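You operate a simulated robot arm through the tools that you are given. There is no shell and no other tool. Be economical: measure what you need, move in short steps, check, and stop when the job is done.

Carry out the task below with a simulated two-armed robot. There is one attempt and no reset: what you move stays moved.

## Task
Drain the air trap into the dip bath and stand it in the yellow nest to dry.
Fine: stand it in the bath before you open it, or it spills. Hold it while you turn the trap cock open. Shake the last drops out over the bath and leave the cock open. Set down upright: air trap.

Only the result counts: the job must be done as asked and must still hold three seconds after the hand-in. Knocking over, shifting, dropping, spilling or breaking anything else fails it.

## Robot
Two 7-joint arms with two-finger parallel grippers on one trunk, on a base that drives. Base frame: it is fixed to the floor where the robot stands at the start and does not move with it; the origin is under the middle of the robot, x ahead of it, y to its left, z up. Readings come in cm, degrees, newtons and seconds.
The left shoulder is at the start at [7, 16.3, 117], the right one opposite. With the tool pointing down near the work surface each hand reaches from about 40 to 88 cm from the robot's upright axis, wherever it stands, measured 20 degrees to its own side. Places, roughly: bath [50, 50, 80]; dip bath [50, 50, 80]; nest [50, -40, 80]; trap cock [50, 10, 100]. Payload 3.43 kg a hand.
The tool frame of a hand sits at the grasp point between the pads (the TCP): z along the fingers, y along the line on which they close. The tips reach 3.4 cm beyond it. The gripper opens to 12.8 cm. The fingers are 2.4 cm wide and 1.2 cm thick; the gripper's body (4.8 by 13 cm) begins 9.6 cm behind the TCP.
Orientation is that of the tool frame in the base frame, as a unit quaternion [x, y, z, w]. With the fingers straight down and closing along the base's y, the tool's x points along the base's -x, its y along +y and its z along -z.

## Interface
- The arms move only by the tool apply_moves. It takes "left_increments", "right_increments" or both (then of equal length, played together; a hand with none holds still); each is a list of rows, each an object (a shift or turn left out is 0, a gripper value left out holds the last) with "fingers": the finger opening in cm, from 0 to 12.8; "xyz": the shift along the tool's x, y, z in units of 300 mm (1.0 is 300 mm), a list of three; "angular": the turn, a rotation vector about the tool's x, y, z in units of 60 degrees (1.0 is 60 degrees), a list of three. In form: [{"fingers": fingers, "xyz": [dx, dy, dz], "angular": [wx, wy, wz]}, ...]. A call has 1 to 10 rows; each row is the pose to reach, as a shift and turn from the pose commanded when the call began, along the tool's axes at that moment. A call with a number of a shift or a turn outside -1 to 1 is refused whole. A row lasts 0.2 s, in which the tool goes at most 5 cm and 8.6 degrees; a call with a longer step from one row to the next is refused whole, and so is a gripper value outside its range. A pose out of reach is approached as far as the arm can. The call stops where the force on the tool passes 40 N (or 10 N more than at its start, if that is more) or the arm is blocked; 0.2 s more then pass. Each finger travels about 15.3 cm/s and halts on what it meets, pressing with about 22 N; the grip force reading is that of the motor and also rises with nothing between the fingers. The clock runs only during rows and for 0.2 s after the last one: add rows that repeat a pose to give the fingers time. It gives the time, the measured TCP pose, the force on the tool (base axes), the opening and the grip force at its end, in the units of the frame above (readings bear some noise), with the torque about the TCP (base axes, N m) and any sound that the robot's microphone picked up.
- Cameras (640 x 400 px; columns grow to the right, rows downward): "scene" is now at [13.39, 2.32, 139.38]; the picture's right is [0.28, -0.96, 0.00], its down [-0.59, -0.17, -0.79] and it looks along [0.76, 0.22, -0.61] (base axes); focal length 217 px, centre (320, 200). "left" rides on the left gripper at [7.6, 1.1, -16] in its tool frame; the picture's right is [-0.15, 0.99, 0.00], its down [-0.88, -0.13, -0.46] and it looks along [-0.45, -0.07, 0.89] (tool axes); focal length 234 px, centre (320, 200). "right" rides on the right gripper at [7.6, -1.1, -16] in its tool frame; the picture's right is [0.15, 0.99, 0.00], its down [-0.88, 0.13, -0.46] and it looks along [-0.45, 0.07, 0.89] (tool axes); focal length 234 px, centre (320, 200). There is no depth. A picture from a camera that has moved, and an enlarged one, comes with that camera's place and axes in the base frame and with its lens.
- grab_frame(camera): a new picture of that camera. It takes no simulated time.
- slide_trunk(by): slides the trunk up (or, below 0, down) by that many cm; the arms and the scene camera ride with it, the base frame stays. It gives what a move gives, with no picture.
- roll_base(legs): drives the robot by 1 to 6 legs, each [ahead, left, turn to the left] in cm, cm and degrees, along the robot's own axes; the way and the turn of a leg run together, so that a leg with both is an arc; at most 150 cm and 180 degrees a leg. The arms and the cameras ride along, it lands a little off, and it stops where it bumps. It gives what a move gives.
- head_to(pan, tilt): turns the head with the scene camera to pan (to the left, within 86 degrees either way) and tilt (down, from -29 to 69), counted from straight ahead of the robot. It gives what a move gives.
- close_up(camera, box): a new picture of the part [left, top, right, bottom] of that camera's present view, enlarged. It takes no simulated time.
- hand_in(): hands the job in; it is judged then, once.

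Work in short steps. Places have to be worked out from the pictures, the camera data and where the tool is seen: move nearer, look again, correct. Check each grasp and each placing, and mend what went wrong. You have 120 turns and 108 pictures in all, those below and enlarged ones among them. Open the grippers and draw the arms clear of the work before you hand the job in, unless the task says otherwise; then end with one line.

The tools are called after "Request:" by a JSON object that holds its "name" and its "arguments". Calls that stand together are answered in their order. apply_moves: Moves the arms, as the interface text tells. Its arguments: {"type":"object","properties":{"left_increments":{"type":"array","items":{"type":"object","properties":{"fingers":{"type":"number"},"xyz":{"type":"array","items":{"type":"number"}},"angular":{"type":"array","items":{"type":"number"}}}}},"right_increments":{"type":"array","items":{"type":"object","properties":{"fingers":{"type":"number"},"xyz":{"type":"array","items":{"type":"number"}},"angular":{"type":"array","items":{"type":"number"}}}}}},"required":[]} The other tools are called the same way: slide_trunk (by) slides the trunk up or down; roll_base (legs) drives the base; head_to (pan, tilt) turns the head that bears the scene camera; grab_frame (camera) takes a picture; close_up (camera, box) takes an enlarged picture of a part of a camera's view; hand_in () hands the job in.

At the start:

```text
t: 0.0
left_eef_pos: [53.02, 46.67, 125.12]
left_ee_rot: [0.0, 1.0, 0.0, 0.0]
left_contact_force: [-1.2, 0.5, -0.1]
left_wrist_torque: [0.03, 0.01, -0.01]
left_opening: 12.8
left_finger_force: 0.1
right_eef_pos: [59.21, -10.04, 126.24]
right_ee_rot: [0.0, 1.0, -0.001, 0.0]
right_contact_force: [-0.1, 0.3, 0.9]
right_wrist_torque: [0.02, -0.03, 0.03]
right_opening: 12.83
right_finger_force: 0.1
trunk travel left (down, up): [-65.0, 29.0]
robot x, y, heading: [0.44, -0.12, -0.0]
head pan, tilt: [16.5, 37.8]
```

scene: 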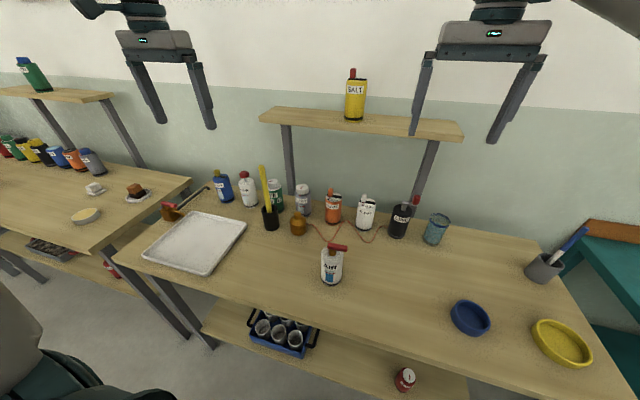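
right: 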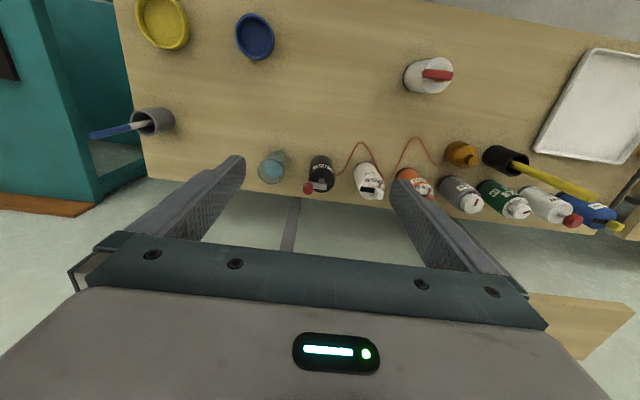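
left: 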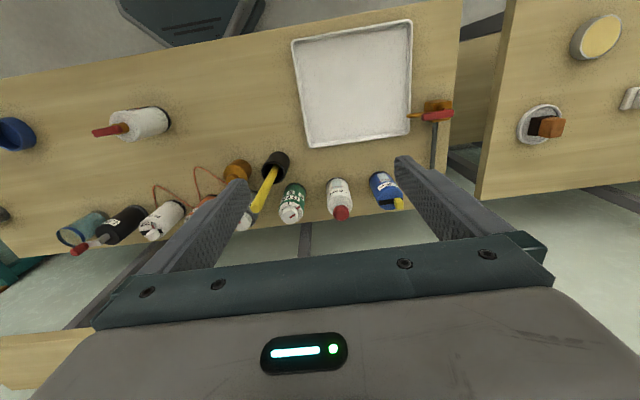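

I look closely at the trap, the bath and the nests first.

Request:
{"name": "close_up", "arguments": {"camera": "scene", "box": [280, 220, 390, 300]}}

Request:
{"name": "close_up", "arguments": {"camera": "scene", "box": [130, 150, 450, 300]}}

Request:
{"name": "close_up", "arguments": {"camera": "right", "box": [380, 40, 480, 110]}}

```text
5.00 times, centred on (335, 260) of scene
camera zoom: at [13.39, 2.32, 139.38], right [0.28, -0.96, 0.0], down [-0.59, -0.17, -0.79], along [0.76, 0.22, -0.61], focal length 1084 px, centre (245, -100)
```

zoom: 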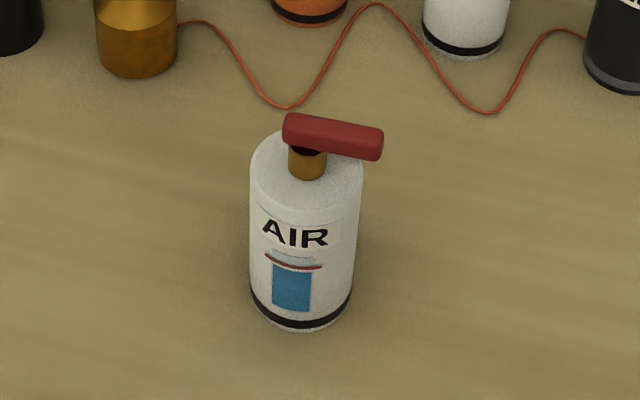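

```text
2.00 times, centred on (290, 225) of scene
camera zoom: at [13.39, 2.32, 139.38], right [0.28, -0.96, 0.0], down [-0.59, -0.17, -0.79], along [0.76, 0.22, -0.61], focal length 433 px, centre (380, 150)
```

zoom: 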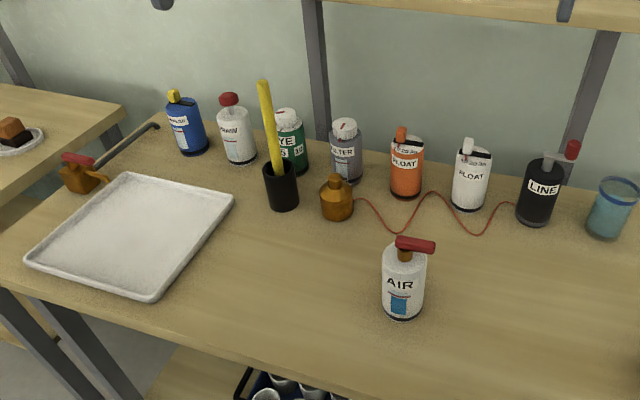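

```text
5.71 times, centred on (430, 75) of right
camera zoom: at [51.7, -11.15, 142.22], right [-0.15, 0.99, 0.0], down [0.88, 0.13, 0.46], along [0.45, 0.07, -0.89], focal length 1338 px, centre (-309, 914)
```

zoom: 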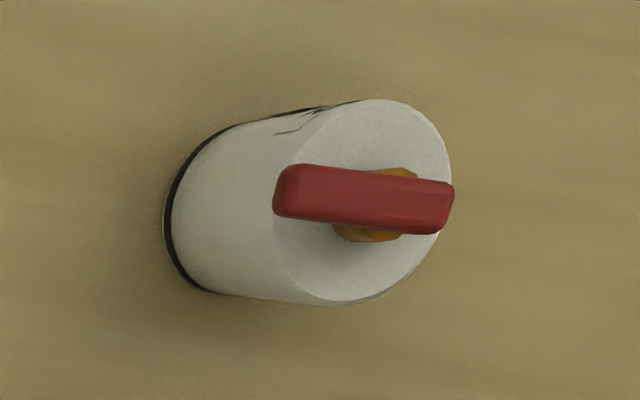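

The trap is at about (47, 9), 11.5 cm tall with its lever at z≈98. The bath tray covers x 39–62, y 44–67 and the yellow nest is near (46.6, -44.6). I back off 15 cm so the left hand has room to tilt forward for a side grasp.

Request:
{"name": "roll_base", "arguments": {"legs": [[-16, 0, 0]]}}

Request:
{"name": "apply_moves", "arguments": {"left_increments": [{"angular": [0, -0.14, 0]}, {"angular": [0, -0.28, 0]}, {"angular": [0, -0.42, 0]}, {"angular": [0, -0.56, 0]}, {"angular": [0, -0.7, 0]}, {"angular": [0, -0.84, 0]}, {"angular": [0, -0.98, 0]}, {"angular": [0, -1, 0]}]}}

```text
t: 1.4
left_eef_pos: [37.43, 46.56, 125.03]
left_ee_rot: [0.001, 1.0, 0.0, -0.001]
left_contact_force: [0.6, 1.3, -0.5]
left_wrist_torque: [0.02, 0.01, 0.0]
left_opening: 12.8
left_finger_force: 0.0
right_eef_pos: [43.63, -10.17, 126.03]
right_ee_rot: [0.002, 1.0, 0.0, -0.001]
right_contact_force: [0.9, 0.5, 0.4]
right_wrist_torque: [-0.01, 0.01, 0.03]
right_opening: 12.79
right_finger_force: 0.0
trunk travel left (down, up): [-65.0, 29.0]
robot x, y, heading: [-16.14, -0.12, -0.1]
head pan, tilt: [16.5, 37.8]
```

```text
t: 3.2
left_eef_pos: [37.37, 46.4, 125.15]
left_ee_rot: [0.001, 0.866, 0.0, 0.501]
left_contact_force: [0.6, 0.4, -0.6]
left_wrist_torque: [0.01, -0.01, 0.05]
left_opening: 12.78
left_finger_force: 0.1
right_eef_pos: [43.52, -10.25, 126.08]
right_ee_rot: [0.002, 1.0, 0.0, 0.0]
right_contact_force: [0.6, -0.1, 0.4]
right_wrist_torque: [0.0, -0.01, -0.01]
right_opening: 12.8
right_finger_force: 0.0
trunk travel left (down, up): [-65.0, 29.0]
robot x, y, heading: [-15.78, 0.21, -0.0]
head pan, tilt: [16.5, 37.8]
```

The tilt works. I bring the left hand over in front of the trap, still high, and move the right hand aside.

Request:
{"name": "apply_moves", "arguments": {"left_increments": [{"xyz": [0.061, -0.133, 0.008]}, {"xyz": [0.123, -0.267, 0.016]}, {"xyz": [0.184, -0.4, 0.024]}, {"xyz": [0.246, -0.533, 0.032]}, {"xyz": [0.307, -0.667, 0.04]}, {"xyz": [0.369, -0.8, 0.048]}, {"xyz": [0.43, -0.933, 0.056]}], "right_increments": [{"xyz": [0, -0.09, 0]}, {"xyz": [0, -0.18, 0]}, {"xyz": [0, -0.27, 0]}, {"xyz": [0, -0.36, 0]}, {"xyz": [0, -0.45, 0]}, {"xyz": [0, -0.54, 0]}, {"xyz": [0, -0.63, 0]}]}}

Request:
{"name": "grab_frame", "arguments": {"camera": "left"}}

Request:
{"name": "grab_frame", "arguments": {"camera": "scene"}}

```text
t: 4.8
left_eef_pos: [39.95, 16.29, 116.58]
left_ee_rot: [0.002, 0.867, -0.001, 0.498]
left_contact_force: [0.0, -0.3, 0.2]
left_wrist_torque: [-0.01, -0.01, 0.02]
left_opening: 12.78
left_finger_force: 0.0
left hand out of reach, approached as far as the arm can: row 3, 4, 5, 6, 7
right_eef_pos: [43.83, -29.53, 125.8]
right_ee_rot: [0.002, 1.0, 0.001, -0.002]
right_contact_force: [1.1, 0.2, -0.2]
right_wrist_torque: [0.06, 0.05, 0.0]
right_opening: 12.8
right_finger_force: 0.0
trunk travel left (down, up): [-65.0, 29.0]
robot x, y, heading: [-15.94, 0.26, -0.0]
head pan, tilt: [16.5, 37.8]
```

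```text
101 pictures are left
camera left: at [22.24, 17.4, 118.05], right [0.08, 0.99, 0.13], down [0.05, -0.13, 0.99], along [1.0, -0.07, -0.06], focal length 234 px, centre (320, 200)
```

left: 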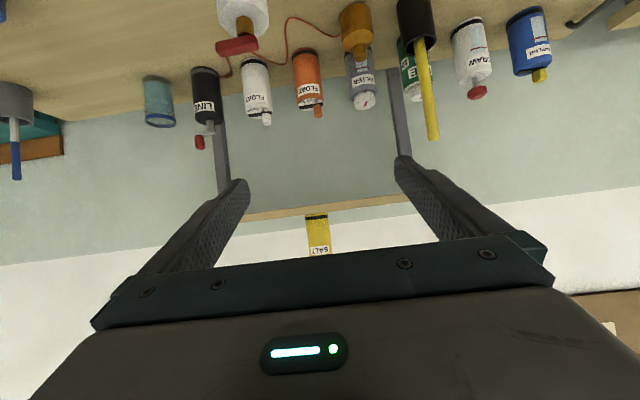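

```text
100 pictures are left
camera scene: at [-2.14, 1.98, 139.35], right [0.28, -0.96, 0.0], down [-0.59, -0.17, -0.79], along [0.76, 0.22, -0.61], focal length 217 px, centre (320, 200)
```

scene: 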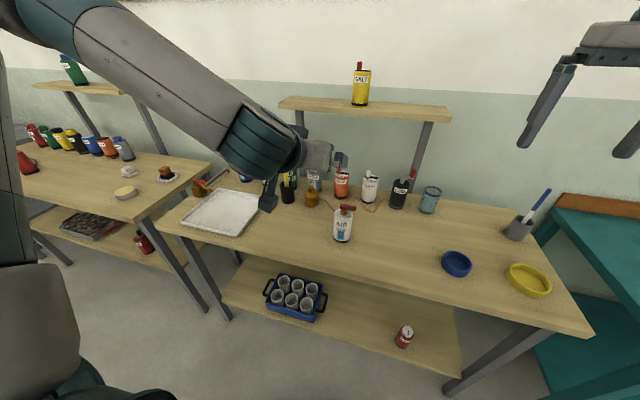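

Too close for this arm: I back up 12 cm more and try the pre-grasp again.

Request:
{"name": "roll_base", "arguments": {"legs": [[-13, 0, 0]]}}

```text
t: 6.1
left_eef_pos: [26.71, 16.46, 116.6]
left_ee_rot: [0.002, 0.866, -0.001, 0.5]
left_contact_force: [0.7, -0.5, -0.1]
left_wrist_torque: [0.01, -0.03, 0.04]
left_opening: 12.81
left_finger_force: 0.1
right_eef_pos: [30.49, -29.33, 125.99]
right_ee_rot: [0.003, 1.0, 0.001, -0.001]
right_contact_force: [-0.5, -0.4, 0.2]
right_wrist_torque: [0.0, 0.01, -0.01]
right_opening: 12.77
right_finger_force: 0.0
trunk travel left (down, up): [-65.0, 29.0]
robot x, y, heading: [-28.88, 0.1, -0.3]
head pan, tilt: [16.5, 37.8]
```

Now I move the left hand to about (33, 9, 100), in front of the trap.

Request:
{"name": "apply_moves", "arguments": {"left_increments": [{"xyz": [0.075, -0.05, 0.092]}, {"xyz": [0.149, -0.1, 0.184]}, {"xyz": [0.224, -0.15, 0.275]}, {"xyz": [0.298, -0.2, 0.367]}, {"xyz": [0.373, -0.25, 0.459]}]}}

Request:
{"name": "grab_frame", "arguments": {"camera": "left"}}

Request:
{"name": "head_to", "arguments": {"pan": 5, "tilt": 38}}

Request:
{"name": "grab_frame", "arguments": {"camera": "scene"}}

```text
t: 7.3
left_eef_pos: [32.99, 14.62, 103.56]
left_ee_rot: [0.002, 0.867, -0.001, 0.499]
left_contact_force: [0.8, -0.5, 0.1]
left_wrist_torque: [0.02, 0.0, 0.04]
left_opening: 12.8
left_finger_force: 0.2
left hand out of reach, approached as far as the arm can: row 3, 4, 5
right_eef_pos: [30.44, -29.25, 126.04]
right_ee_rot: [0.002, 1.0, -0.001, -0.001]
right_contact_force: [0.6, -0.3, -0.2]
right_wrist_torque: [-0.01, 0.0, 0.02]
right_opening: 12.8
right_finger_force: 0.0
trunk travel left (down, up): [-65.0, 29.0]
robot x, y, heading: [-28.91, 0.33, -0.3]
head pan, tilt: [16.5, 37.8]
```

```text
99 pictures are left
camera left: at [15.3, 15.82, 104.92], right [0.08, 0.99, 0.13], down [0.05, -0.13, 0.99], along [1.0, -0.07, -0.06], focal length 234 px, centre (320, 200)
```

left: 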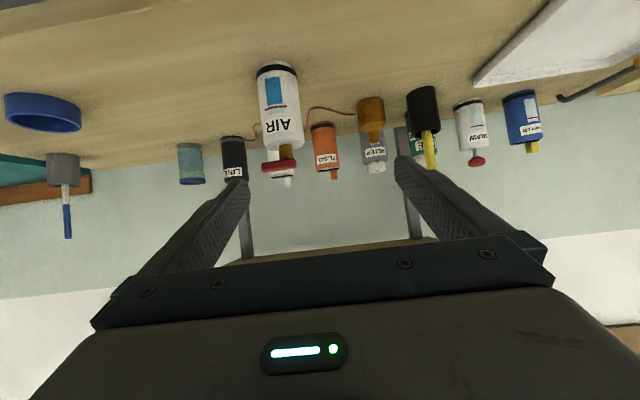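

```text
t: 8.0
left_eef_pos: [32.93, 14.56, 103.78]
left_ee_rot: [0.003, 0.866, -0.002, 0.5]
left_contact_force: [0.1, 0.5, 0.0]
left_wrist_torque: [0.0, 0.03, 0.01]
left_opening: 12.79
left_finger_force: 0.1
right_eef_pos: [30.42, -29.27, 126.12]
right_ee_rot: [0.003, 1.0, 0.0, -0.001]
right_contact_force: [-0.6, 0.2, 0.5]
right_wrist_torque: [-0.03, -0.02, 0.01]
right_opening: 12.82
right_finger_force: 0.1
trunk travel left (down, up): [-65.0, 29.0]
robot x, y, heading: [-28.86, -0.08, -0.1]
head pan, tilt: [5.0, 38.0]
```

```text
98 pictures are left
camera scene: at [-15.13, 0.61, 139.35], right [0.08, -1.0, 0.0], down [-0.61, -0.05, -0.79], along [0.79, 0.07, -0.62], focal length 217 px, centre (320, 200)
```

scene: 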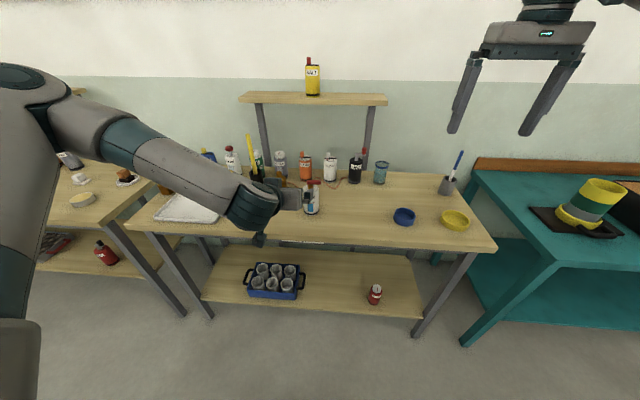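

The wrist seems limited pointing straight forward at small y; I yaw the hand 35° to the right, as the forearm does anyway.

Request:
{"name": "apply_moves", "arguments": {"left_increments": [{"angular": [0.101, 0, 0.058]}, {"angular": [0.202, 0, 0.117]}, {"angular": [0.303, 0, 0.175]}, {"angular": [0.404, 0, 0.234]}, {"angular": [0.505, 0, 0.292]}, {"angular": [0.505, 0, 0.292]}]}}

```text
t: 9.4
left_eef_pos: [32.87, 14.66, 103.33]
left_ee_rot: [0.262, 0.825, -0.151, 0.477]
left_contact_force: [-0.3, 0.5, -0.2]
left_wrist_torque: [0.0, 0.04, 0.01]
left_opening: 12.82
left_finger_force: 0.1
right_eef_pos: [30.37, -29.18, 126.04]
right_ee_rot: [0.003, 1.0, 0.0, -0.001]
right_contact_force: [-0.2, 0.2, 0.5]
right_wrist_torque: [0.01, 0.03, -0.02]
right_opening: 12.77
right_finger_force: 0.1
trunk travel left (down, up): [-65.0, 29.0]
robot x, y, heading: [-28.67, 0.32, 0.0]
head pan, tilt: [5.0, 38.0]
```

Now I lower to z≈90.5 in line with the trap, about 15 cm short of it.

Request:
{"name": "apply_moves", "arguments": {"left_increments": [{"xyz": [0.092, 0.032, 0.053]}, {"xyz": [0.184, 0.064, 0.106]}, {"xyz": [0.277, 0.096, 0.16]}, {"xyz": [0.369, 0.127, 0.213]}, {"xyz": [0.369, 0.127, 0.213]}]}}

Request:
{"name": "grab_frame", "arguments": {"camera": "left"}}

Request:
{"name": "close_up", "arguments": {"camera": "scene", "box": [200, 140, 400, 260]}}

```text
t: 10.6
left_eef_pos: [35.04, 18.12, 90.67]
left_ee_rot: [0.261, 0.826, -0.15, 0.477]
left_contact_force: [0.3, -0.6, 0.1]
left_wrist_torque: [-0.01, 0.01, 0.0]
left_opening: 12.79
left_finger_force: 0.0
right_eef_pos: [30.31, -29.29, 126.07]
right_ee_rot: [0.003, 1.0, 0.0, 0.001]
right_contact_force: [0.9, 0.1, 0.2]
right_wrist_torque: [-0.05, -0.02, -0.01]
right_opening: 12.79
right_finger_force: 0.1
trunk travel left (down, up): [-65.0, 29.0]
robot x, y, heading: [-28.93, -0.24, -0.3]
head pan, tilt: [5.0, 38.0]
```

```text
97 pictures are left
camera left: at [21.09, 29.25, 91.98], right [0.63, 0.77, 0.13], down [-0.04, -0.13, 0.99], along [0.78, -0.63, -0.06], focal length 234 px, centre (320, 200)
```

left: 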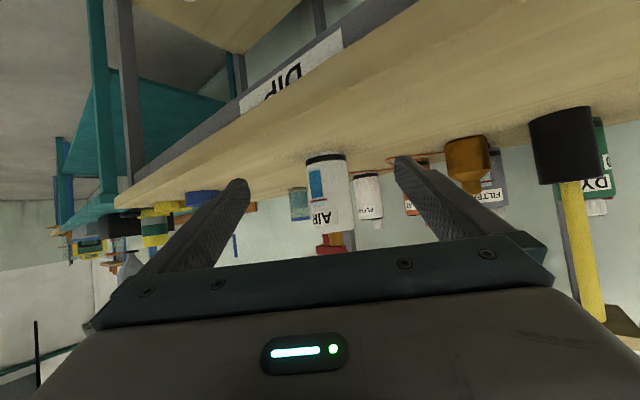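

```text
3.20 times, centred on (300, 200) of scene
camera zoom: at [-15.19, 0.63, 139.36], right [0.08, -1.0, 0.0], down [-0.61, -0.05, -0.79], along [0.79, 0.07, -0.62], focal length 694 px, centre (384, 200)
```

zoom: 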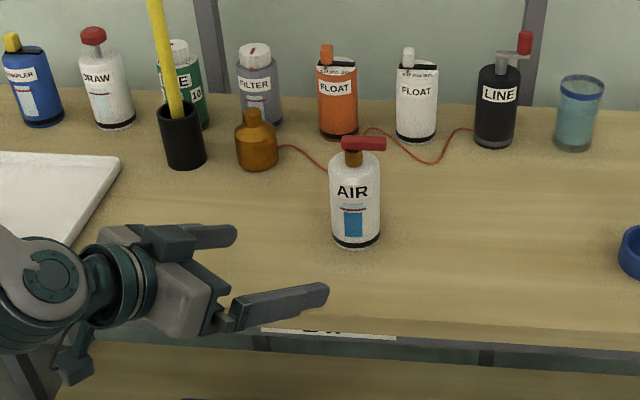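

The fingers line up with the trap. I advance 14.5 cm horizontally to straddle it.

Request:
{"name": "apply_moves", "arguments": {"left_increments": [{"xyz": [-0.06, -0.002, 0.105]}, {"xyz": [-0.12, -0.004, 0.21]}, {"xyz": [-0.18, -0.006, 0.315]}, {"xyz": [-0.241, -0.008, 0.418]}, {"xyz": [-0.241, -0.008, 0.418]}]}}

Request:
{"name": "grab_frame", "arguments": {"camera": "left"}}

Request:
{"name": "close_up", "arguments": {"camera": "scene", "box": [220, 140, 380, 240]}}

```text
t: 11.8
left_eef_pos: [43.96, 13.18, 94.78]
left_ee_rot: [0.262, 0.826, -0.152, 0.476]
left_contact_force: [0.0, 0.5, 0.1]
left_wrist_torque: [0.02, -0.02, -0.03]
left_opening: 12.78
left_finger_force: 0.0
left hand out of reach, approached as far as the arm can: row 2, 3, 4, 5
right_eef_pos: [30.42, -29.36, 126.01]
right_ee_rot: [0.002, 1.0, 0.0, 0.0]
right_contact_force: [-0.5, 0.2, 0.6]
right_wrist_torque: [-0.02, 0.0, 0.02]
right_opening: 12.8
right_finger_force: 0.1
trunk travel left (down, up): [-65.0, 29.0]
robot x, y, heading: [-28.85, 0.01, -0.1]
head pan, tilt: [5.0, 38.0]
```

```text
95 pictures are left
camera left: at [30.11, 24.34, 96.08], right [0.63, 0.77, 0.13], down [-0.04, -0.13, 0.99], along [0.78, -0.63, -0.06], focal length 234 px, centre (320, 200)
```

left: 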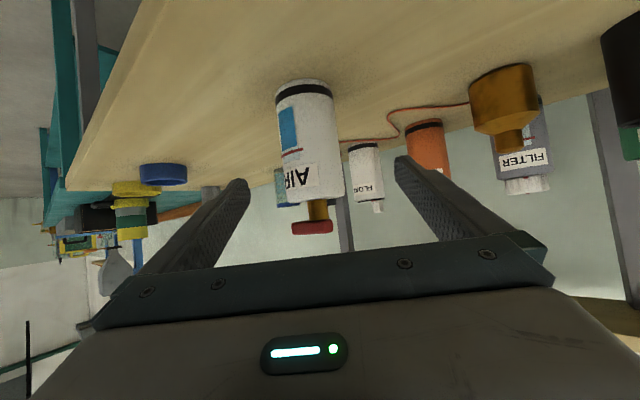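

```text
4.00 times, centred on (300, 190) of scene
camera zoom: at [-15.15, 0.67, 139.36], right [0.08, -1.0, 0.0], down [-0.61, -0.05, -0.79], along [0.79, 0.07, -0.62], focal length 867 px, centre (400, 240)
```

zoom: 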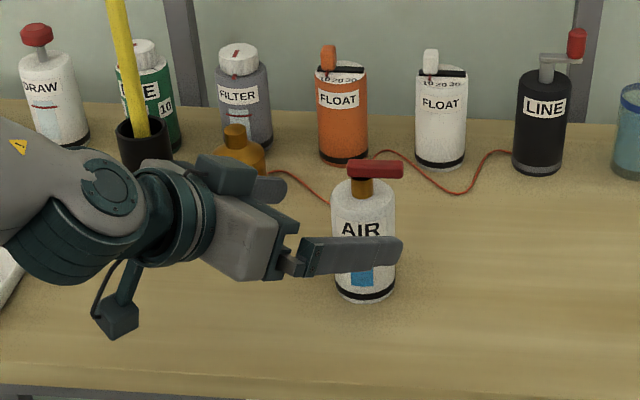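

Now it is at far reach. I withdraw the hand 18 cm, drive 10 cm ahead and repeat the approach.

Request:
{"name": "apply_moves", "arguments": {"left_increments": [{"xyz": [0.075, 0, -0.13]}, {"xyz": [0.15, 0, -0.26]}, {"xyz": [0.225, 0, -0.39]}, {"xyz": [0.3, 0, -0.52]}, {"xyz": [0.3, 0, -0.52]}]}}

Request:
{"name": "roll_base", "arguments": {"legs": [[10, 0, 0]]}}

```text
t: 13.0
left_eef_pos: [28.96, 23.64, 95.0]
left_ee_rot: [0.262, 0.826, -0.151, 0.475]
left_contact_force: [0.0, -0.4, 0.2]
left_wrist_torque: [0.02, 0.01, 0.0]
left_opening: 12.83
left_finger_force: 0.1
right_eef_pos: [30.46, -29.56, 125.93]
right_ee_rot: [0.003, 1.0, 0.0, -0.001]
right_contact_force: [0.7, -0.4, -0.3]
right_wrist_torque: [-0.01, 0.04, 0.01]
right_opening: 12.79
right_finger_force: 0.1
trunk travel left (down, up): [-65.0, 29.0]
robot x, y, heading: [-28.56, 0.0, -0.2]
head pan, tilt: [5.0, 38.0]
```

```text
t: 14.2
left_eef_pos: [38.96, 23.58, 95.12]
left_ee_rot: [0.263, 0.825, -0.152, 0.476]
left_contact_force: [-0.3, -0.1, 0.1]
left_wrist_torque: [0.02, -0.03, -0.03]
left_opening: 12.8
left_finger_force: 0.1
right_eef_pos: [40.3, -29.61, 126.09]
right_ee_rot: [0.003, 1.0, 0.0, -0.002]
right_contact_force: [0.5, 0.3, -0.6]
right_wrist_torque: [-0.02, 0.03, 0.01]
right_opening: 12.78
right_finger_force: 0.1
trunk travel left (down, up): [-65.0, 29.0]
robot x, y, heading: [-18.52, -0.18, -0.1]
head pan, tilt: [5.0, 38.0]
```

I shift sideways 7 cm and down 4 cm to line up.

Request:
{"name": "apply_moves", "arguments": {"left_increments": [{"xyz": [0.059, -0.117, 0.034]}, {"xyz": [0.118, -0.233, 0.068]}, {"xyz": [0.118, -0.233, 0.068]}]}}

Request:
{"name": "grab_frame", "arguments": {"camera": "left"}}

```text
t: 15.0
left_eef_pos: [34.76, 17.71, 91.15]
left_ee_rot: [0.262, 0.826, -0.152, 0.476]
left_contact_force: [0.1, -0.2, 0.0]
left_wrist_torque: [0.0, 0.0, 0.0]
left_opening: 12.79
left_finger_force: 0.1
right_eef_pos: [40.13, -29.38, 126.17]
right_ee_rot: [0.004, 1.0, -0.001, 0.0]
right_contact_force: [-0.3, 0.6, -0.2]
right_wrist_torque: [-0.04, -0.04, 0.0]
right_opening: 12.81
right_finger_force: 0.2
trunk travel left (down, up): [-65.0, 29.0]
robot x, y, heading: [-18.86, -0.05, -0.4]
head pan, tilt: [5.0, 38.0]
```

```text
93 pictures are left
camera left: at [21.04, 28.84, 92.39], right [0.63, 0.77, 0.12], down [-0.04, -0.13, 0.99], along [0.77, -0.63, -0.05], focal length 234 px, centre (320, 200)
```

left: 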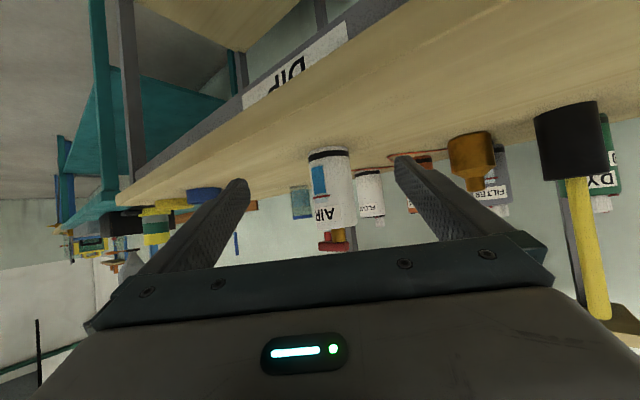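

Lined up; advance 14.5 cm horizontally.

Request:
{"name": "apply_moves", "arguments": {"left_increments": [{"xyz": [-0.06, 0, 0.105]}, {"xyz": [-0.12, 0.002, 0.21]}, {"xyz": [-0.18, 0.004, 0.315]}, {"xyz": [-0.241, 0.006, 0.418]}, {"xyz": [-0.241, 0.006, 0.418]}]}}

Request:
{"name": "grab_frame", "arguments": {"camera": "left"}}

Request:
{"name": "close_up", "arguments": {"camera": "scene", "box": [220, 140, 380, 240]}}

```text
t: 16.2
left_eef_pos: [46.47, 11.34, 92.96]
left_ee_rot: [0.263, 0.825, -0.152, 0.476]
left_contact_force: [0.0, -0.4, 0.2]
left_wrist_torque: [-0.02, 0.02, -0.03]
left_opening: 12.81
left_finger_force: 0.0
left hand out of reach, approached as far as the arm can: row 3, 4, 5
right_eef_pos: [40.3, -29.62, 126.14]
right_ee_rot: [0.003, 1.0, 0.0, -0.001]
right_contact_force: [0.3, 0.9, 0.1]
right_wrist_torque: [0.01, -0.03, 0.0]
right_opening: 12.79
right_finger_force: 0.0
trunk travel left (down, up): [-65.0, 29.0]
robot x, y, heading: [-18.86, -0.36, -0.5]
head pan, tilt: [5.0, 38.0]
```

```text
92 pictures are left
camera left: at [32.68, 22.52, 94.25], right [0.63, 0.76, 0.13], down [-0.04, -0.13, 0.99], along [0.77, -0.63, -0.06], focal length 234 px, centre (320, 200)
```

left: 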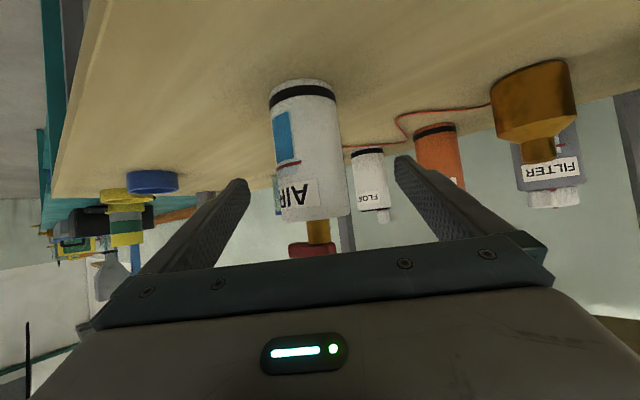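

```text
4.00 times, centred on (300, 190) of scene
camera zoom: at [-5.17, 0.52, 139.36], right [0.08, -1.0, 0.0], down [-0.61, -0.05, -0.79], along [0.79, 0.06, -0.62], focal length 867 px, centre (400, 240)
```

zoom: 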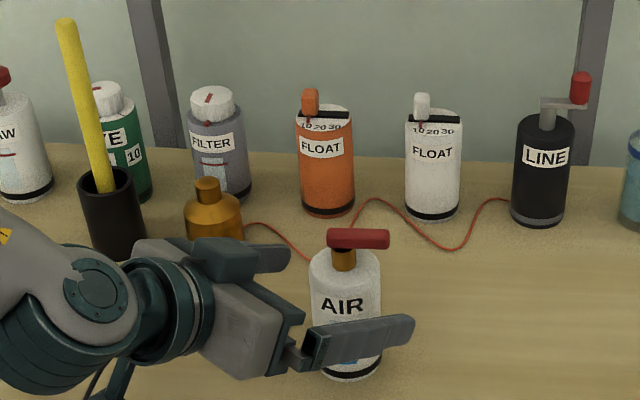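

The limit is in y (the arm cannot fold further inward). I withdraw and shift the robot 8 cm right, so the trap sits more to its left.

Request:
{"name": "apply_moves", "arguments": {"left_increments": [{"xyz": [0.06, 0, -0.105]}, {"xyz": [0.12, 0, -0.21]}, {"xyz": [0.18, 0, -0.315]}, {"xyz": [0.241, 0, -0.418]}, {"xyz": [0.241, 0, -0.418]}]}}

Request:
{"name": "roll_base", "arguments": {"legs": [[0, -9, 0]]}}

```text
t: 17.4
left_eef_pos: [34.36, 19.72, 92.8]
left_ee_rot: [0.264, 0.826, -0.152, 0.475]
left_contact_force: [0.5, 1.0, 0.5]
left_wrist_torque: [-0.01, 0.0, 0.02]
left_opening: 12.79
left_finger_force: 0.1
right_eef_pos: [40.39, -29.6, 126.07]
right_ee_rot: [0.005, 1.0, 0.001, 0.0]
right_contact_force: [0.4, 0.4, 0.5]
right_wrist_torque: [0.01, 0.02, 0.02]
right_opening: 12.78
right_finger_force: 0.0
trunk travel left (down, up): [-65.0, 29.0]
robot x, y, heading: [-18.68, -0.01, -0.4]
head pan, tilt: [5.0, 38.0]
```

```text
t: 18.5
left_eef_pos: [34.32, 11.33, 92.82]
left_ee_rot: [0.263, 0.825, -0.152, 0.476]
left_contact_force: [0.1, -0.1, -0.7]
left_wrist_torque: [0.0, 0.0, 0.0]
left_opening: 12.79
left_finger_force: 0.0
right_eef_pos: [40.16, -38.16, 126.05]
right_ee_rot: [0.003, 1.0, 0.0, -0.002]
right_contact_force: [0.0, -0.3, 0.5]
right_wrist_torque: [0.0, 0.0, 0.02]
right_opening: 12.78
right_finger_force: 0.1
trunk travel left (down, up): [-65.0, 29.0]
robot x, y, heading: [-18.55, -8.18, -0.3]
head pan, tilt: [5.0, 38.0]
```

Realign (+5.7 cm sideways, 2 cm down) and then advance onto the trap in one call.

Request:
{"name": "apply_moves", "arguments": {"left_increments": [{"xyz": [0.05, 0.095, -0.02]}, {"xyz": [0.099, 0.19, -0.039]}, {"xyz": [0.042, 0.19, 0.06]}, {"xyz": [-0.015, 0.19, 0.159]}, {"xyz": [-0.072, 0.19, 0.258]}, {"xyz": [-0.129, 0.19, 0.356]}, {"xyz": [-0.129, 0.19, 0.356]}]}}

Request:
{"name": "grab_frame", "arguments": {"camera": "left"}}

Request:
{"name": "close_up", "arguments": {"camera": "scene", "box": [220, 140, 380, 240]}}

```text
t: 20.1
left_eef_pos: [46.81, 9.71, 90.76]
left_ee_rot: [0.262, 0.825, -0.152, 0.477]
left_contact_force: [-1.1, -0.3, -0.1]
left_wrist_torque: [0.01, 0.03, -0.02]
left_opening: 12.8
left_finger_force: 0.1
right_eef_pos: [40.19, -38.09, 126.08]
right_ee_rot: [0.003, 1.0, -0.001, 0.001]
right_contact_force: [-0.3, 0.3, 0.4]
right_wrist_torque: [-0.04, -0.03, -0.02]
right_opening: 12.81
right_finger_force: 0.0
trunk travel left (down, up): [-65.0, 29.0]
robot x, y, heading: [-18.93, -8.47, -0.4]
head pan, tilt: [5.0, 38.0]
```

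```text
90 pictures are left
camera left: at [32.95, 20.83, 92.13], right [0.63, 0.77, 0.13], down [-0.04, -0.13, 0.99], along [0.77, -0.63, -0.05], focal length 234 px, centre (320, 200)
```

left: 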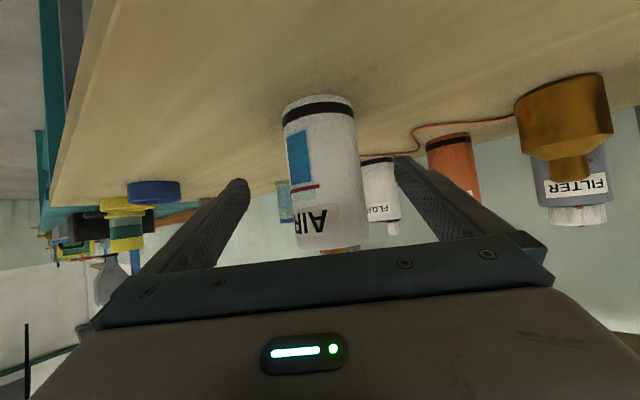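

```text
4.00 times, centred on (300, 190) of scene
camera zoom: at [-5.31, -7.97, 139.36], right [0.08, -1.0, 0.0], down [-0.61, -0.05, -0.79], along [0.79, 0.06, -0.62], focal length 867 px, centre (400, 240)
```

zoom: 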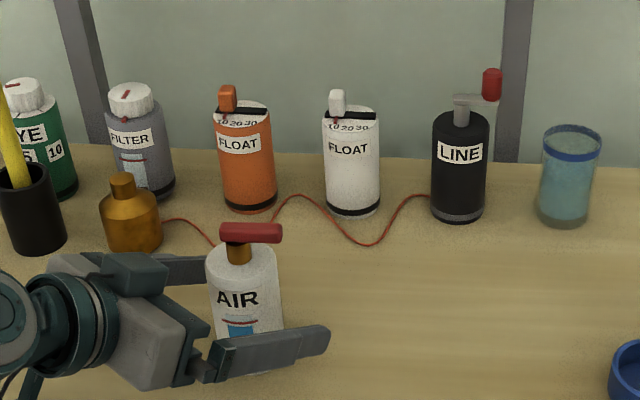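

Centred, about 1 cm short in depth. I advance 0.9 cm and close.

Request:
{"name": "apply_moves", "arguments": {"left_increments": [{"xyz": [-0.015, 0.003, 0.026], "fingers": 12.8}, {"xyz": [-0.015, 0.003, 0.026], "fingers": 9}, {"xyz": [-0.015, 0.003, 0.026], "fingers": 7}, {"xyz": [-0.015, 0.003, 0.026], "fingers": 4}, {"xyz": [-0.015, 0.003, 0.026], "fingers": 4}, {"xyz": [-0.015, 0.003, 0.026], "fingers": 4}]}}

Request:
{"name": "grab_frame", "arguments": {"camera": "left"}}

Request:
{"name": "close_up", "arguments": {"camera": "scene", "box": [220, 160, 340, 235]}}

```text
t: 21.5
left_eef_pos: [47.61, 9.05, 90.92]
left_ee_rot: [0.262, 0.825, -0.151, 0.477]
left_contact_force: [-0.7, -1.1, 1.7]
left_wrist_torque: [-0.03, -0.07, -0.01]
left_opening: 5.74
left_finger_force: 22.3
right_eef_pos: [40.25, -38.31, 125.98]
right_ee_rot: [0.004, 1.0, 0.0, 0.0]
right_contact_force: [0.3, -0.2, -0.7]
right_wrist_torque: [0.03, 0.01, 0.0]
right_opening: 12.79
right_finger_force: 0.0
trunk travel left (down, up): [-65.0, 29.0]
robot x, y, heading: [-18.82, -8.76, -0.2]
head pan, tilt: [5.0, 38.0]
```

```text
88 pictures are left
camera left: at [33.83, 20.21, 92.22], right [0.63, 0.76, 0.13], down [-0.04, -0.13, 0.99], along [0.77, -0.63, -0.06], focal length 234 px, centre (320, 200)
```

left: 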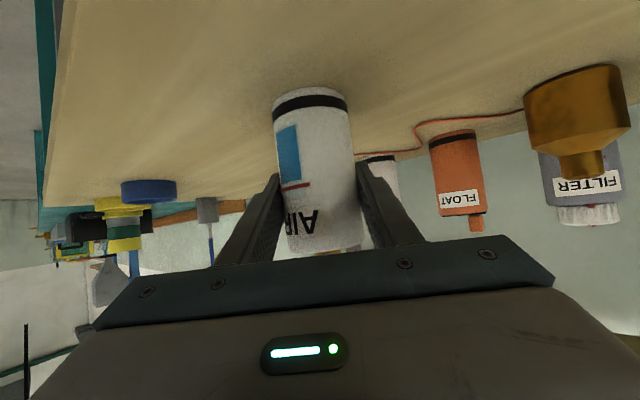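

```text
5.33 times, centred on (280, 198) of scene
camera zoom: at [-5.22, -8.14, 139.35], right [0.08, -1.0, 0.0], down [-0.61, -0.05, -0.79], along [0.79, 0.06, -0.62], focal length 1156 px, centre (533, 213)
```

zoom: 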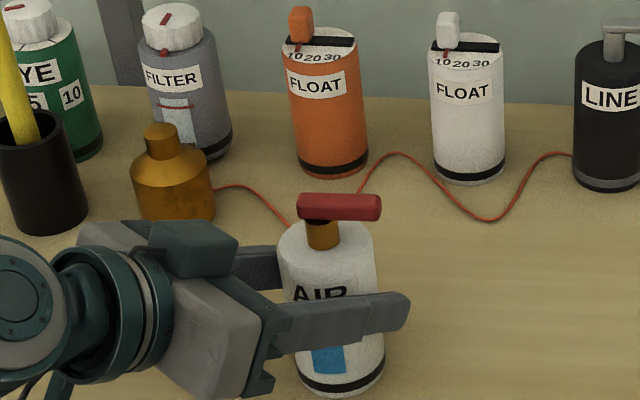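

Firm grip at 5.74 cm. I lift 15 cm straight up and check.

Request:
{"name": "apply_moves", "arguments": {"left_increments": [{"xyz": [-0.029, 0, -0.017]}, {"xyz": [-0.13, 0, -0.075]}, {"xyz": [-0.23, 0, -0.133]}, {"xyz": [-0.33, 0, -0.19]}, {"xyz": [-0.433, 0, -0.25]}, {"xyz": [-0.433, 0, -0.25]}]}}

Request:
{"name": "grab_frame", "arguments": {"camera": "scene"}}

```text
t: 22.9
left_eef_pos: [47.54, 8.98, 105.9]
left_ee_rot: [0.264, 0.825, -0.153, 0.475]
left_contact_force: [1.1, 0.0, -1.4]
left_wrist_torque: [-0.03, -0.02, -0.01]
left_opening: 5.75
left_finger_force: 22.2
right_eef_pos: [40.31, -38.15, 126.0]
right_ee_rot: [0.004, 1.0, 0.0, -0.001]
right_contact_force: [-0.6, 0.8, 0.5]
right_wrist_torque: [-0.01, 0.03, 0.01]
right_opening: 12.81
right_finger_force: 0.0
trunk travel left (down, up): [-65.0, 29.0]
robot x, y, heading: [-19.05, -8.86, -0.2]
head pan, tilt: [5.0, 38.0]
```

```text
86 pictures are left
camera scene: at [-5.1, -8.09, 139.34], right [0.08, -1.0, 0.0], down [-0.61, -0.05, -0.79], along [0.78, 0.06, -0.62], focal length 217 px, centre (320, 200)
```

scene: 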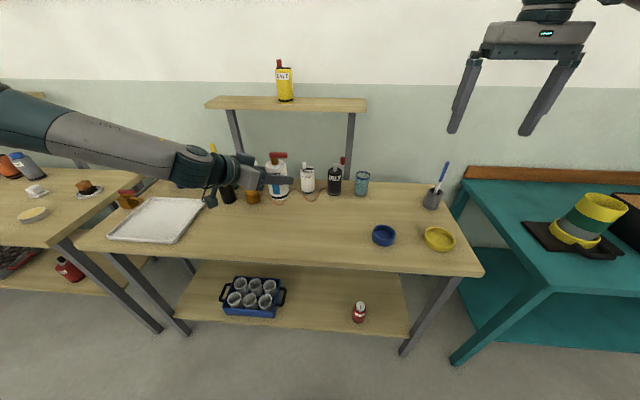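

The trap is lifted upright. I drive 43 cm left to put it over the bath.

Request:
{"name": "roll_base", "arguments": {"legs": [[0, 43, 0]]}}

Request:
{"name": "head_to", "arguments": {"pan": 8, "tilt": 45}}

Request:
{"name": "grab_frame", "arguments": {"camera": "scene"}}

Request:
{"name": "grab_frame", "arguments": {"camera": "left"}}

```text
t: 25.5
left_eef_pos: [48.12, 51.05, 105.99]
left_ee_rot: [0.265, 0.825, -0.152, 0.475]
left_contact_force: [1.1, 0.7, -0.9]
left_wrist_torque: [0.0, 0.0, 0.01]
left_opening: 5.7
left_finger_force: 22.2
right_eef_pos: [40.43, 4.03, 126.02]
right_ee_rot: [0.007, 1.0, 0.0, -0.001]
right_contact_force: [-0.5, 0.6, 0.3]
right_wrist_torque: [-0.02, -0.02, -0.04]
right_opening: 12.78
right_finger_force: 0.1
trunk travel left (down, up): [-65.0, 29.0]
robot x, y, heading: [-18.44, 33.6, -1.2]
head pan, tilt: [5.0, 38.0]
```

```text
t: 26.2
left_eef_pos: [48.07, 51.16, 105.95]
left_ee_rot: [0.266, 0.825, -0.153, 0.475]
left_contact_force: [-0.3, 0.1, -1.0]
left_wrist_torque: [0.0, 0.01, -0.01]
left_opening: 5.73
left_finger_force: 22.1
right_eef_pos: [40.57, 4.05, 126.04]
right_ee_rot: [0.007, 1.0, 0.001, -0.002]
right_contact_force: [-1.1, -0.3, 0.2]
right_wrist_torque: [0.03, 0.01, 0.01]
right_opening: 12.82
right_finger_force: 0.2
trunk travel left (down, up): [-65.0, 29.0]
robot x, y, heading: [-18.65, 33.91, -0.7]
head pan, tilt: [8.0, 45.0]
```

```text
85 pictures are left
camera scene: at [-5.29, 34.8, 138.33], right [0.13, -0.99, 0.0], down [-0.7, -0.09, -0.71], along [0.7, 0.09, -0.71], focal length 217 px, centre (320, 200)
```

scene: 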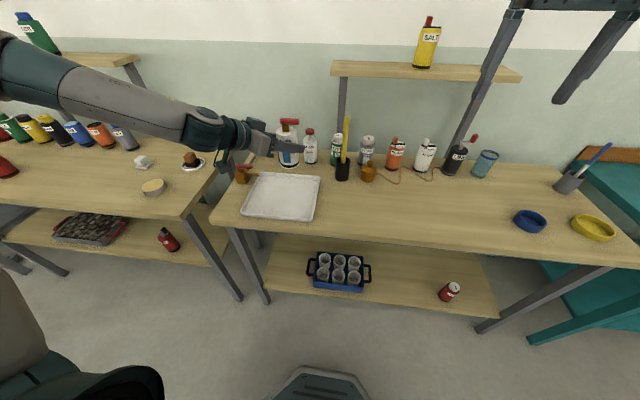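

```text
84 pictures are left
camera left: at [34.31, 62.31, 107.29], right [0.64, 0.76, 0.13], down [-0.04, -0.13, 0.99], along [0.77, -0.64, -0.06], focal length 234 px, centre (320, 200)
```

left: 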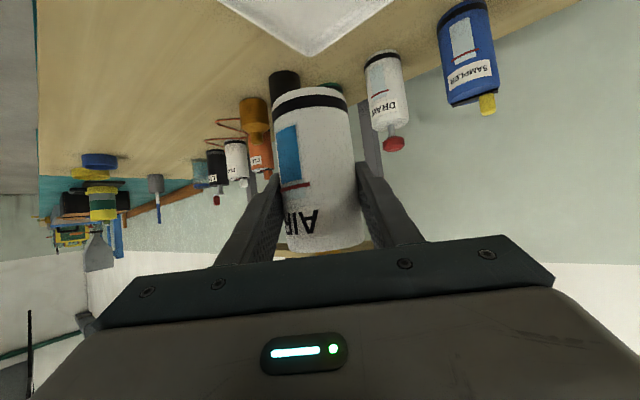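

The trap is over the bath (centre ≈ (49.5, 54.7), half-width ≈ 11.8). I lower 13 cm, then look.

Request:
{"name": "apply_moves", "arguments": {"left_increments": [{"xyz": [0.115, 0, 0.067]}, {"xyz": [0.231, 0, 0.133]}, {"xyz": [0.318, 0, 0.184]}, {"xyz": [0.375, 0, 0.217]}, {"xyz": [0.375, 0, 0.217]}]}}

Request:
{"name": "close_up", "arguments": {"camera": "scene", "box": [200, 120, 360, 220]}}

Request:
{"name": "grab_frame", "arguments": {"camera": "left"}}

```text
t: 27.4
left_eef_pos: [47.99, 51.33, 93.08]
left_ee_rot: [0.265, 0.825, -0.153, 0.475]
left_contact_force: [-0.1, -0.4, -1.9]
left_wrist_torque: [-0.01, -0.02, 0.0]
left_opening: 5.73
left_finger_force: 22.2
right_eef_pos: [40.53, 4.0, 126.03]
right_ee_rot: [0.007, 1.0, 0.0, 0.0]
right_contact_force: [0.3, 0.1, 0.4]
right_wrist_torque: [0.01, -0.02, -0.01]
right_opening: 12.8
right_finger_force: 0.0
trunk travel left (down, up): [-65.0, 29.0]
robot x, y, heading: [-18.34, 34.22, -0.6]
head pan, tilt: [8.0, 45.0]
```

```text
4.00 times, centred on (280, 170) of scene
camera zoom: at [-5.34, 34.78, 138.33], right [0.13, -0.99, 0.0], down [-0.7, -0.09, -0.71], along [0.7, 0.09, -0.71], focal length 867 px, centre (480, 320)
```

zoom: 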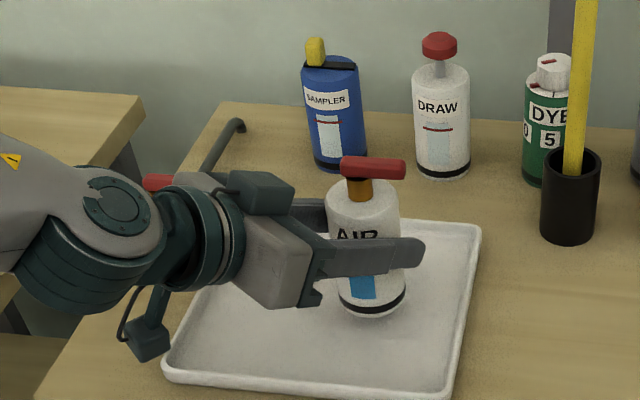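

```text
82 pictures are left
camera left: at [34.22, 62.46, 94.46], right [0.64, 0.76, 0.13], down [-0.04, -0.13, 0.99], along [0.77, -0.64, -0.06], focal length 234 px, centre (320, 200)
```

left: 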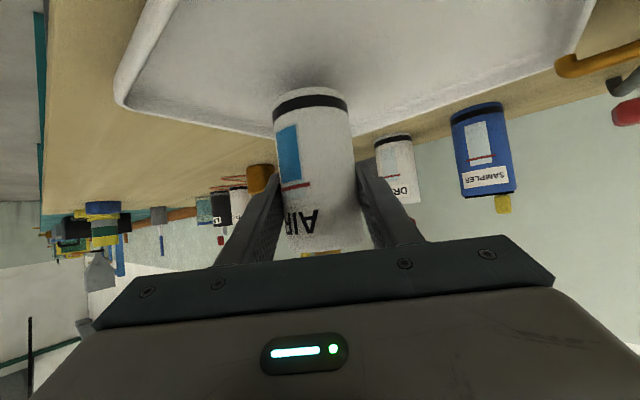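

About 2 cm to go. I lower 1.2 cm slowly and read the force.

Request:
{"name": "apply_moves", "arguments": {"left_increments": [{"xyz": [0.012, 0, 0.007]}, {"xyz": [0.023, 0, 0.013]}, {"xyz": [0.035, 0, 0.02]}, {"xyz": [0.035, 0, 0.02]}]}}

```text
t: 28.4
left_eef_pos: [47.87, 51.15, 91.83]
left_ee_rot: [0.265, 0.825, -0.152, 0.475]
left_contact_force: [-0.6, -0.8, -1.2]
left_wrist_torque: [-0.02, 0.0, -0.01]
left_opening: 5.72
left_finger_force: 22.2
right_eef_pos: [40.54, 4.11, 126.04]
right_ee_rot: [0.006, 1.0, 0.0, -0.001]
right_contact_force: [0.0, 0.4, 0.6]
right_wrist_torque: [-0.01, 0.04, -0.02]
right_opening: 12.8
right_finger_force: 0.1
trunk travel left (down, up): [-65.0, 29.0]
robot x, y, heading: [-18.61, 34.31, -0.6]
head pan, tilt: [8.0, 45.0]
```

No contact yet; another 0.6 cm.

Request:
{"name": "apply_moves", "arguments": {"left_increments": [{"xyz": [0.006, 0, 0.0035]}, {"xyz": [0.012, 0, 0.007]}, {"xyz": [0.017, 0, 0.01]}, {"xyz": [0.017, 0, 0.01]}]}}

```text
t: 29.4
left_eef_pos: [47.93, 51.13, 91.41]
left_ee_rot: [0.265, 0.824, -0.152, 0.477]
left_contact_force: [-1.2, 2.2, 10.9]
left_wrist_torque: [0.01, 0.25, -0.05]
left_opening: 5.72
left_finger_force: 21.9
right_eef_pos: [40.43, 4.07, 126.25]
right_ee_rot: [0.007, 1.0, 0.0, -0.001]
right_contact_force: [0.0, -0.4, 0.3]
right_wrist_torque: [0.01, -0.02, -0.02]
right_opening: 12.82
right_finger_force: 0.0
trunk travel left (down, up): [-65.0, 29.0]
robot x, y, heading: [-18.4, 34.02, -0.9]
head pan, tilt: [8.0, 45.0]
```

The trap stands in the bath (11 N contact). Now I bring the right hand over towards the trap to look down on the lever.

Request:
{"name": "apply_moves", "arguments": {"right_increments": [{"xyz": [-0.019, 0.138, 0.019]}, {"xyz": [-0.038, 0.276, 0.038]}, {"xyz": [-0.057, 0.414, 0.057]}, {"xyz": [-0.076, 0.552, 0.076]}, {"xyz": [-0.095, 0.69, 0.095]}, {"xyz": [-0.114, 0.828, 0.114]}, {"xyz": [-0.133, 0.967, 0.133]}, {"xyz": [-0.133, 0.967, 0.133]}]}}

Request:
{"name": "grab_frame", "arguments": {"camera": "right"}}

Request:
{"name": "close_up", "arguments": {"camera": "scene", "box": [200, 100, 360, 200]}}

```text
t: 31.2
left_eef_pos: [47.96, 51.14, 91.18]
left_ee_rot: [0.265, 0.825, -0.153, 0.475]
left_contact_force: [1.2, 2.2, 9.7]
left_wrist_torque: [0.0, -0.1, 0.0]
left_opening: 5.71
left_finger_force: 21.8
right_eef_pos: [44.61, 32.81, 122.02]
right_ee_rot: [0.008, 1.0, 0.001, 0.0]
right_contact_force: [0.4, 1.0, -0.2]
right_wrist_torque: [0.01, -0.01, -0.01]
right_opening: 12.8
right_finger_force: 0.0
trunk travel left (down, up): [-65.0, 29.0]
robot x, y, heading: [-18.53, 33.9, -0.7]
head pan, tilt: [8.0, 45.0]
```

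```text
81 pictures are left
camera right: at [36.92, 31.76, 138.1], right [-0.13, 0.99, 0.0], down [0.88, 0.12, 0.46], along [0.45, 0.06, -0.89], focal length 234 px, centre (320, 200)
```

right: 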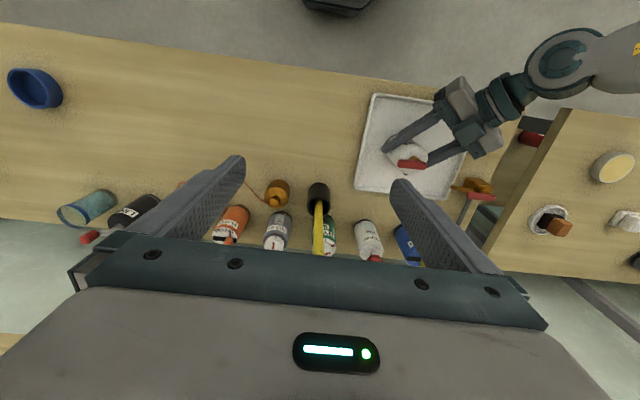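

```text
4.00 times, centred on (280, 150) of scene
camera zoom: at [-5.45, 34.6, 138.34], right [0.13, -0.99, 0.0], down [-0.7, -0.09, -0.71], along [0.7, 0.09, -0.71], focal length 867 px, centre (480, 400)
```

zoom: 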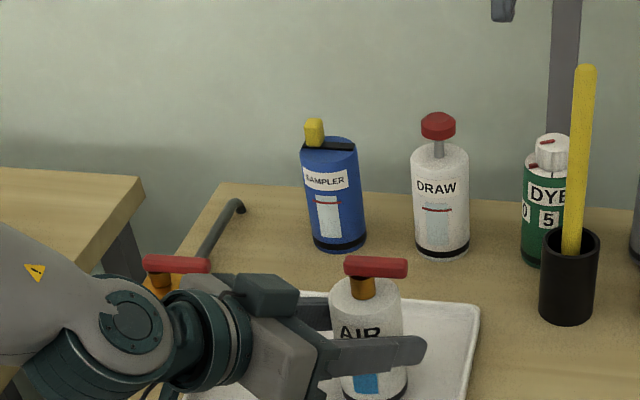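

I enlarge the lever as seen from the right hand.

Request:
{"name": "close_up", "arguments": {"camera": "right", "box": [370, 120, 450, 170]}}

```text
8.00 times, centred on (410, 145) of right
camera zoom: at [36.92, 31.76, 138.1], right [-0.13, 0.99, 0.0], down [0.88, 0.12, 0.46], along [0.45, 0.06, -0.89], focal length 1873 px, centre (-400, 640)
```

zoom: 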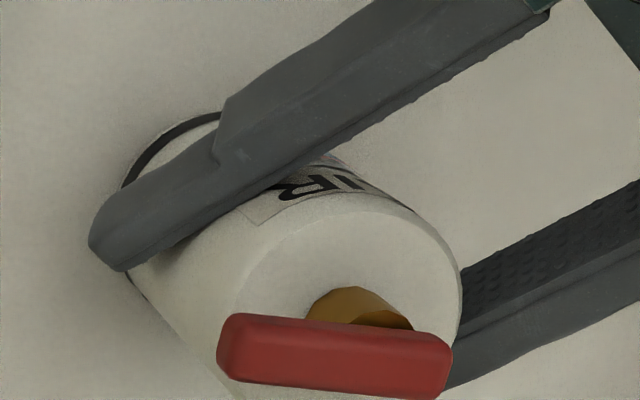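

Lever: centre ≈ (47.7, 49.5, 98.3), lying along y, stem at ≈ (47.4, 50.4). I bring the right hand above it while turning it -45° (first half of a quarter turn) so the fingers will close across the lever.

Request:
{"name": "apply_moves", "arguments": {"right_increments": [{"xyz": [-0.017, 0.097, 0.02], "angular": [0, 0, 0.125], "fingers": 8}, {"xyz": [-0.033, 0.193, 0.04], "angular": [0, 0, 0.25], "fingers": 6}, {"xyz": [-0.05, 0.29, 0.06], "angular": [0, 0, 0.375], "fingers": 6}, {"xyz": [-0.067, 0.387, 0.08], "angular": [0, 0, 0.5], "fingers": 6}, {"xyz": [-0.083, 0.483, 0.1], "angular": [0, 0, 0.625], "fingers": 6}, {"xyz": [-0.1, 0.58, 0.12], "angular": [0, 0, 0.75], "fingers": 6}, {"xyz": [-0.1, 0.58, 0.12], "angular": [0, 0, 0.75], "fingers": 6}]}}

```text
t: 32.8
left_eef_pos: [47.94, 51.1, 91.1]
left_ee_rot: [0.266, 0.824, -0.153, 0.476]
left_contact_force: [-1.1, 1.5, 5.7]
left_wrist_torque: [0.04, 0.01, -0.01]
left_opening: 5.71
left_finger_force: 21.8
right_eef_pos: [48.04, 50.14, 118.48]
right_ee_rot: [0.39, 0.921, 0.001, 0.0]
right_contact_force: [-0.2, -0.2, 0.6]
right_wrist_torque: [0.06, 0.0, 0.0]
right_opening: 6.01
right_finger_force: 0.1
trunk travel left (down, up): [-65.0, 29.0]
robot x, y, heading: [-18.41, 33.75, -0.9]
head pan, tilt: [8.0, 45.0]
```

Second half of the turn, staying above.

Request:
{"name": "apply_moves", "arguments": {"right_increments": [{"angular": [0, 0, 0.125]}, {"angular": [0, 0, 0.25]}, {"angular": [0, 0, 0.375]}, {"angular": [0, 0, 0.5]}, {"angular": [0, 0, 0.625]}, {"angular": [0, 0, 0.72]}, {"angular": [0, 0, 0.72]}]}}

Request:
{"name": "grab_frame", "arguments": {"camera": "right"}}

Request:
{"name": "close_up", "arguments": {"camera": "scene", "box": [200, 80, 360, 180]}}

```text
t: 34.4
left_eef_pos: [47.96, 51.11, 91.1]
left_ee_rot: [0.266, 0.825, -0.153, 0.475]
left_contact_force: [-1.1, -0.2, 1.1]
left_wrist_torque: [0.02, -0.01, 0.04]
left_opening: 5.71
left_finger_force: 22.2
right_eef_pos: [48.03, 50.27, 118.41]
right_ee_rot: [0.702, 0.712, 0.0, 0.0]
right_contact_force: [-0.1, -0.3, 0.1]
right_wrist_torque: [0.01, -0.01, 0.01]
right_opening: 6.0
right_finger_force: 0.0
trunk travel left (down, up): [-65.0, 29.0]
robot x, y, heading: [-18.62, 33.81, -0.8]
head pan, tilt: [8.0, 45.0]
```

```text
78 pictures are left
camera right: at [46.8, 57.9, 134.41], right [0.99, 0.16, 0.0], down [0.14, -0.88, 0.46], along [0.07, -0.45, -0.89], focal length 234 px, centre (320, 200)
```

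right: 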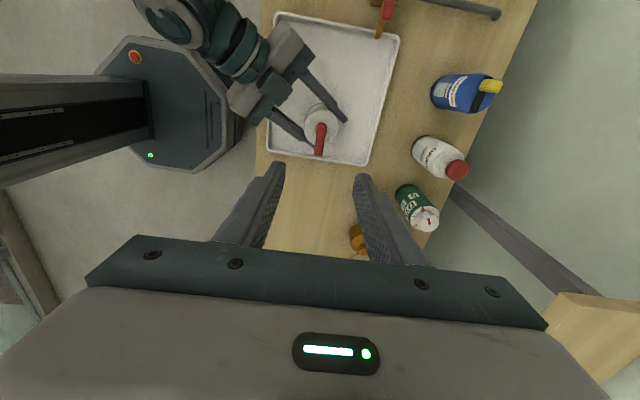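

```text
4.00 times, centred on (280, 130) of scene
camera zoom: at [-5.34, 34.76, 138.33], right [0.13, -0.99, 0.0], down [-0.7, -0.09, -0.71], along [0.7, 0.09, -0.71], focal length 867 px, centre (480, 480)
```

zoom: 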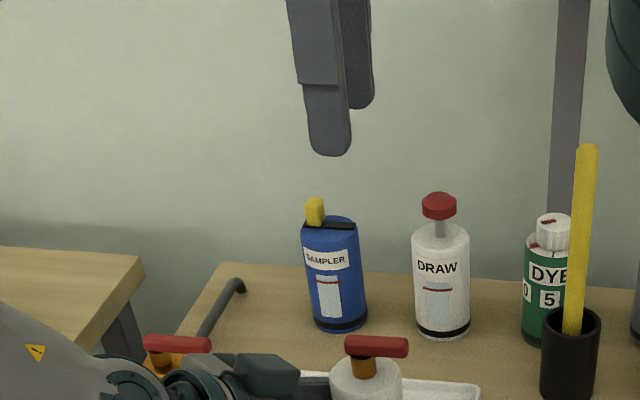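

I enlarge the lever in the right camera view.

Request:
{"name": "close_up", "arguments": {"camera": "right", "box": [280, 95, 360, 165]}}

```text
5.71 times, centred on (320, 130) of right
camera zoom: at [46.8, 57.9, 134.41], right [0.99, 0.16, 0.0], down [0.14, -0.88, 0.46], along [0.07, -0.45, -0.89], focal length 1338 px, centre (320, 600)
```

zoom: 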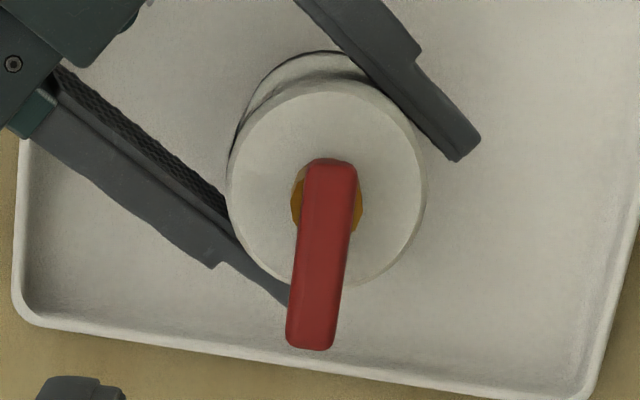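

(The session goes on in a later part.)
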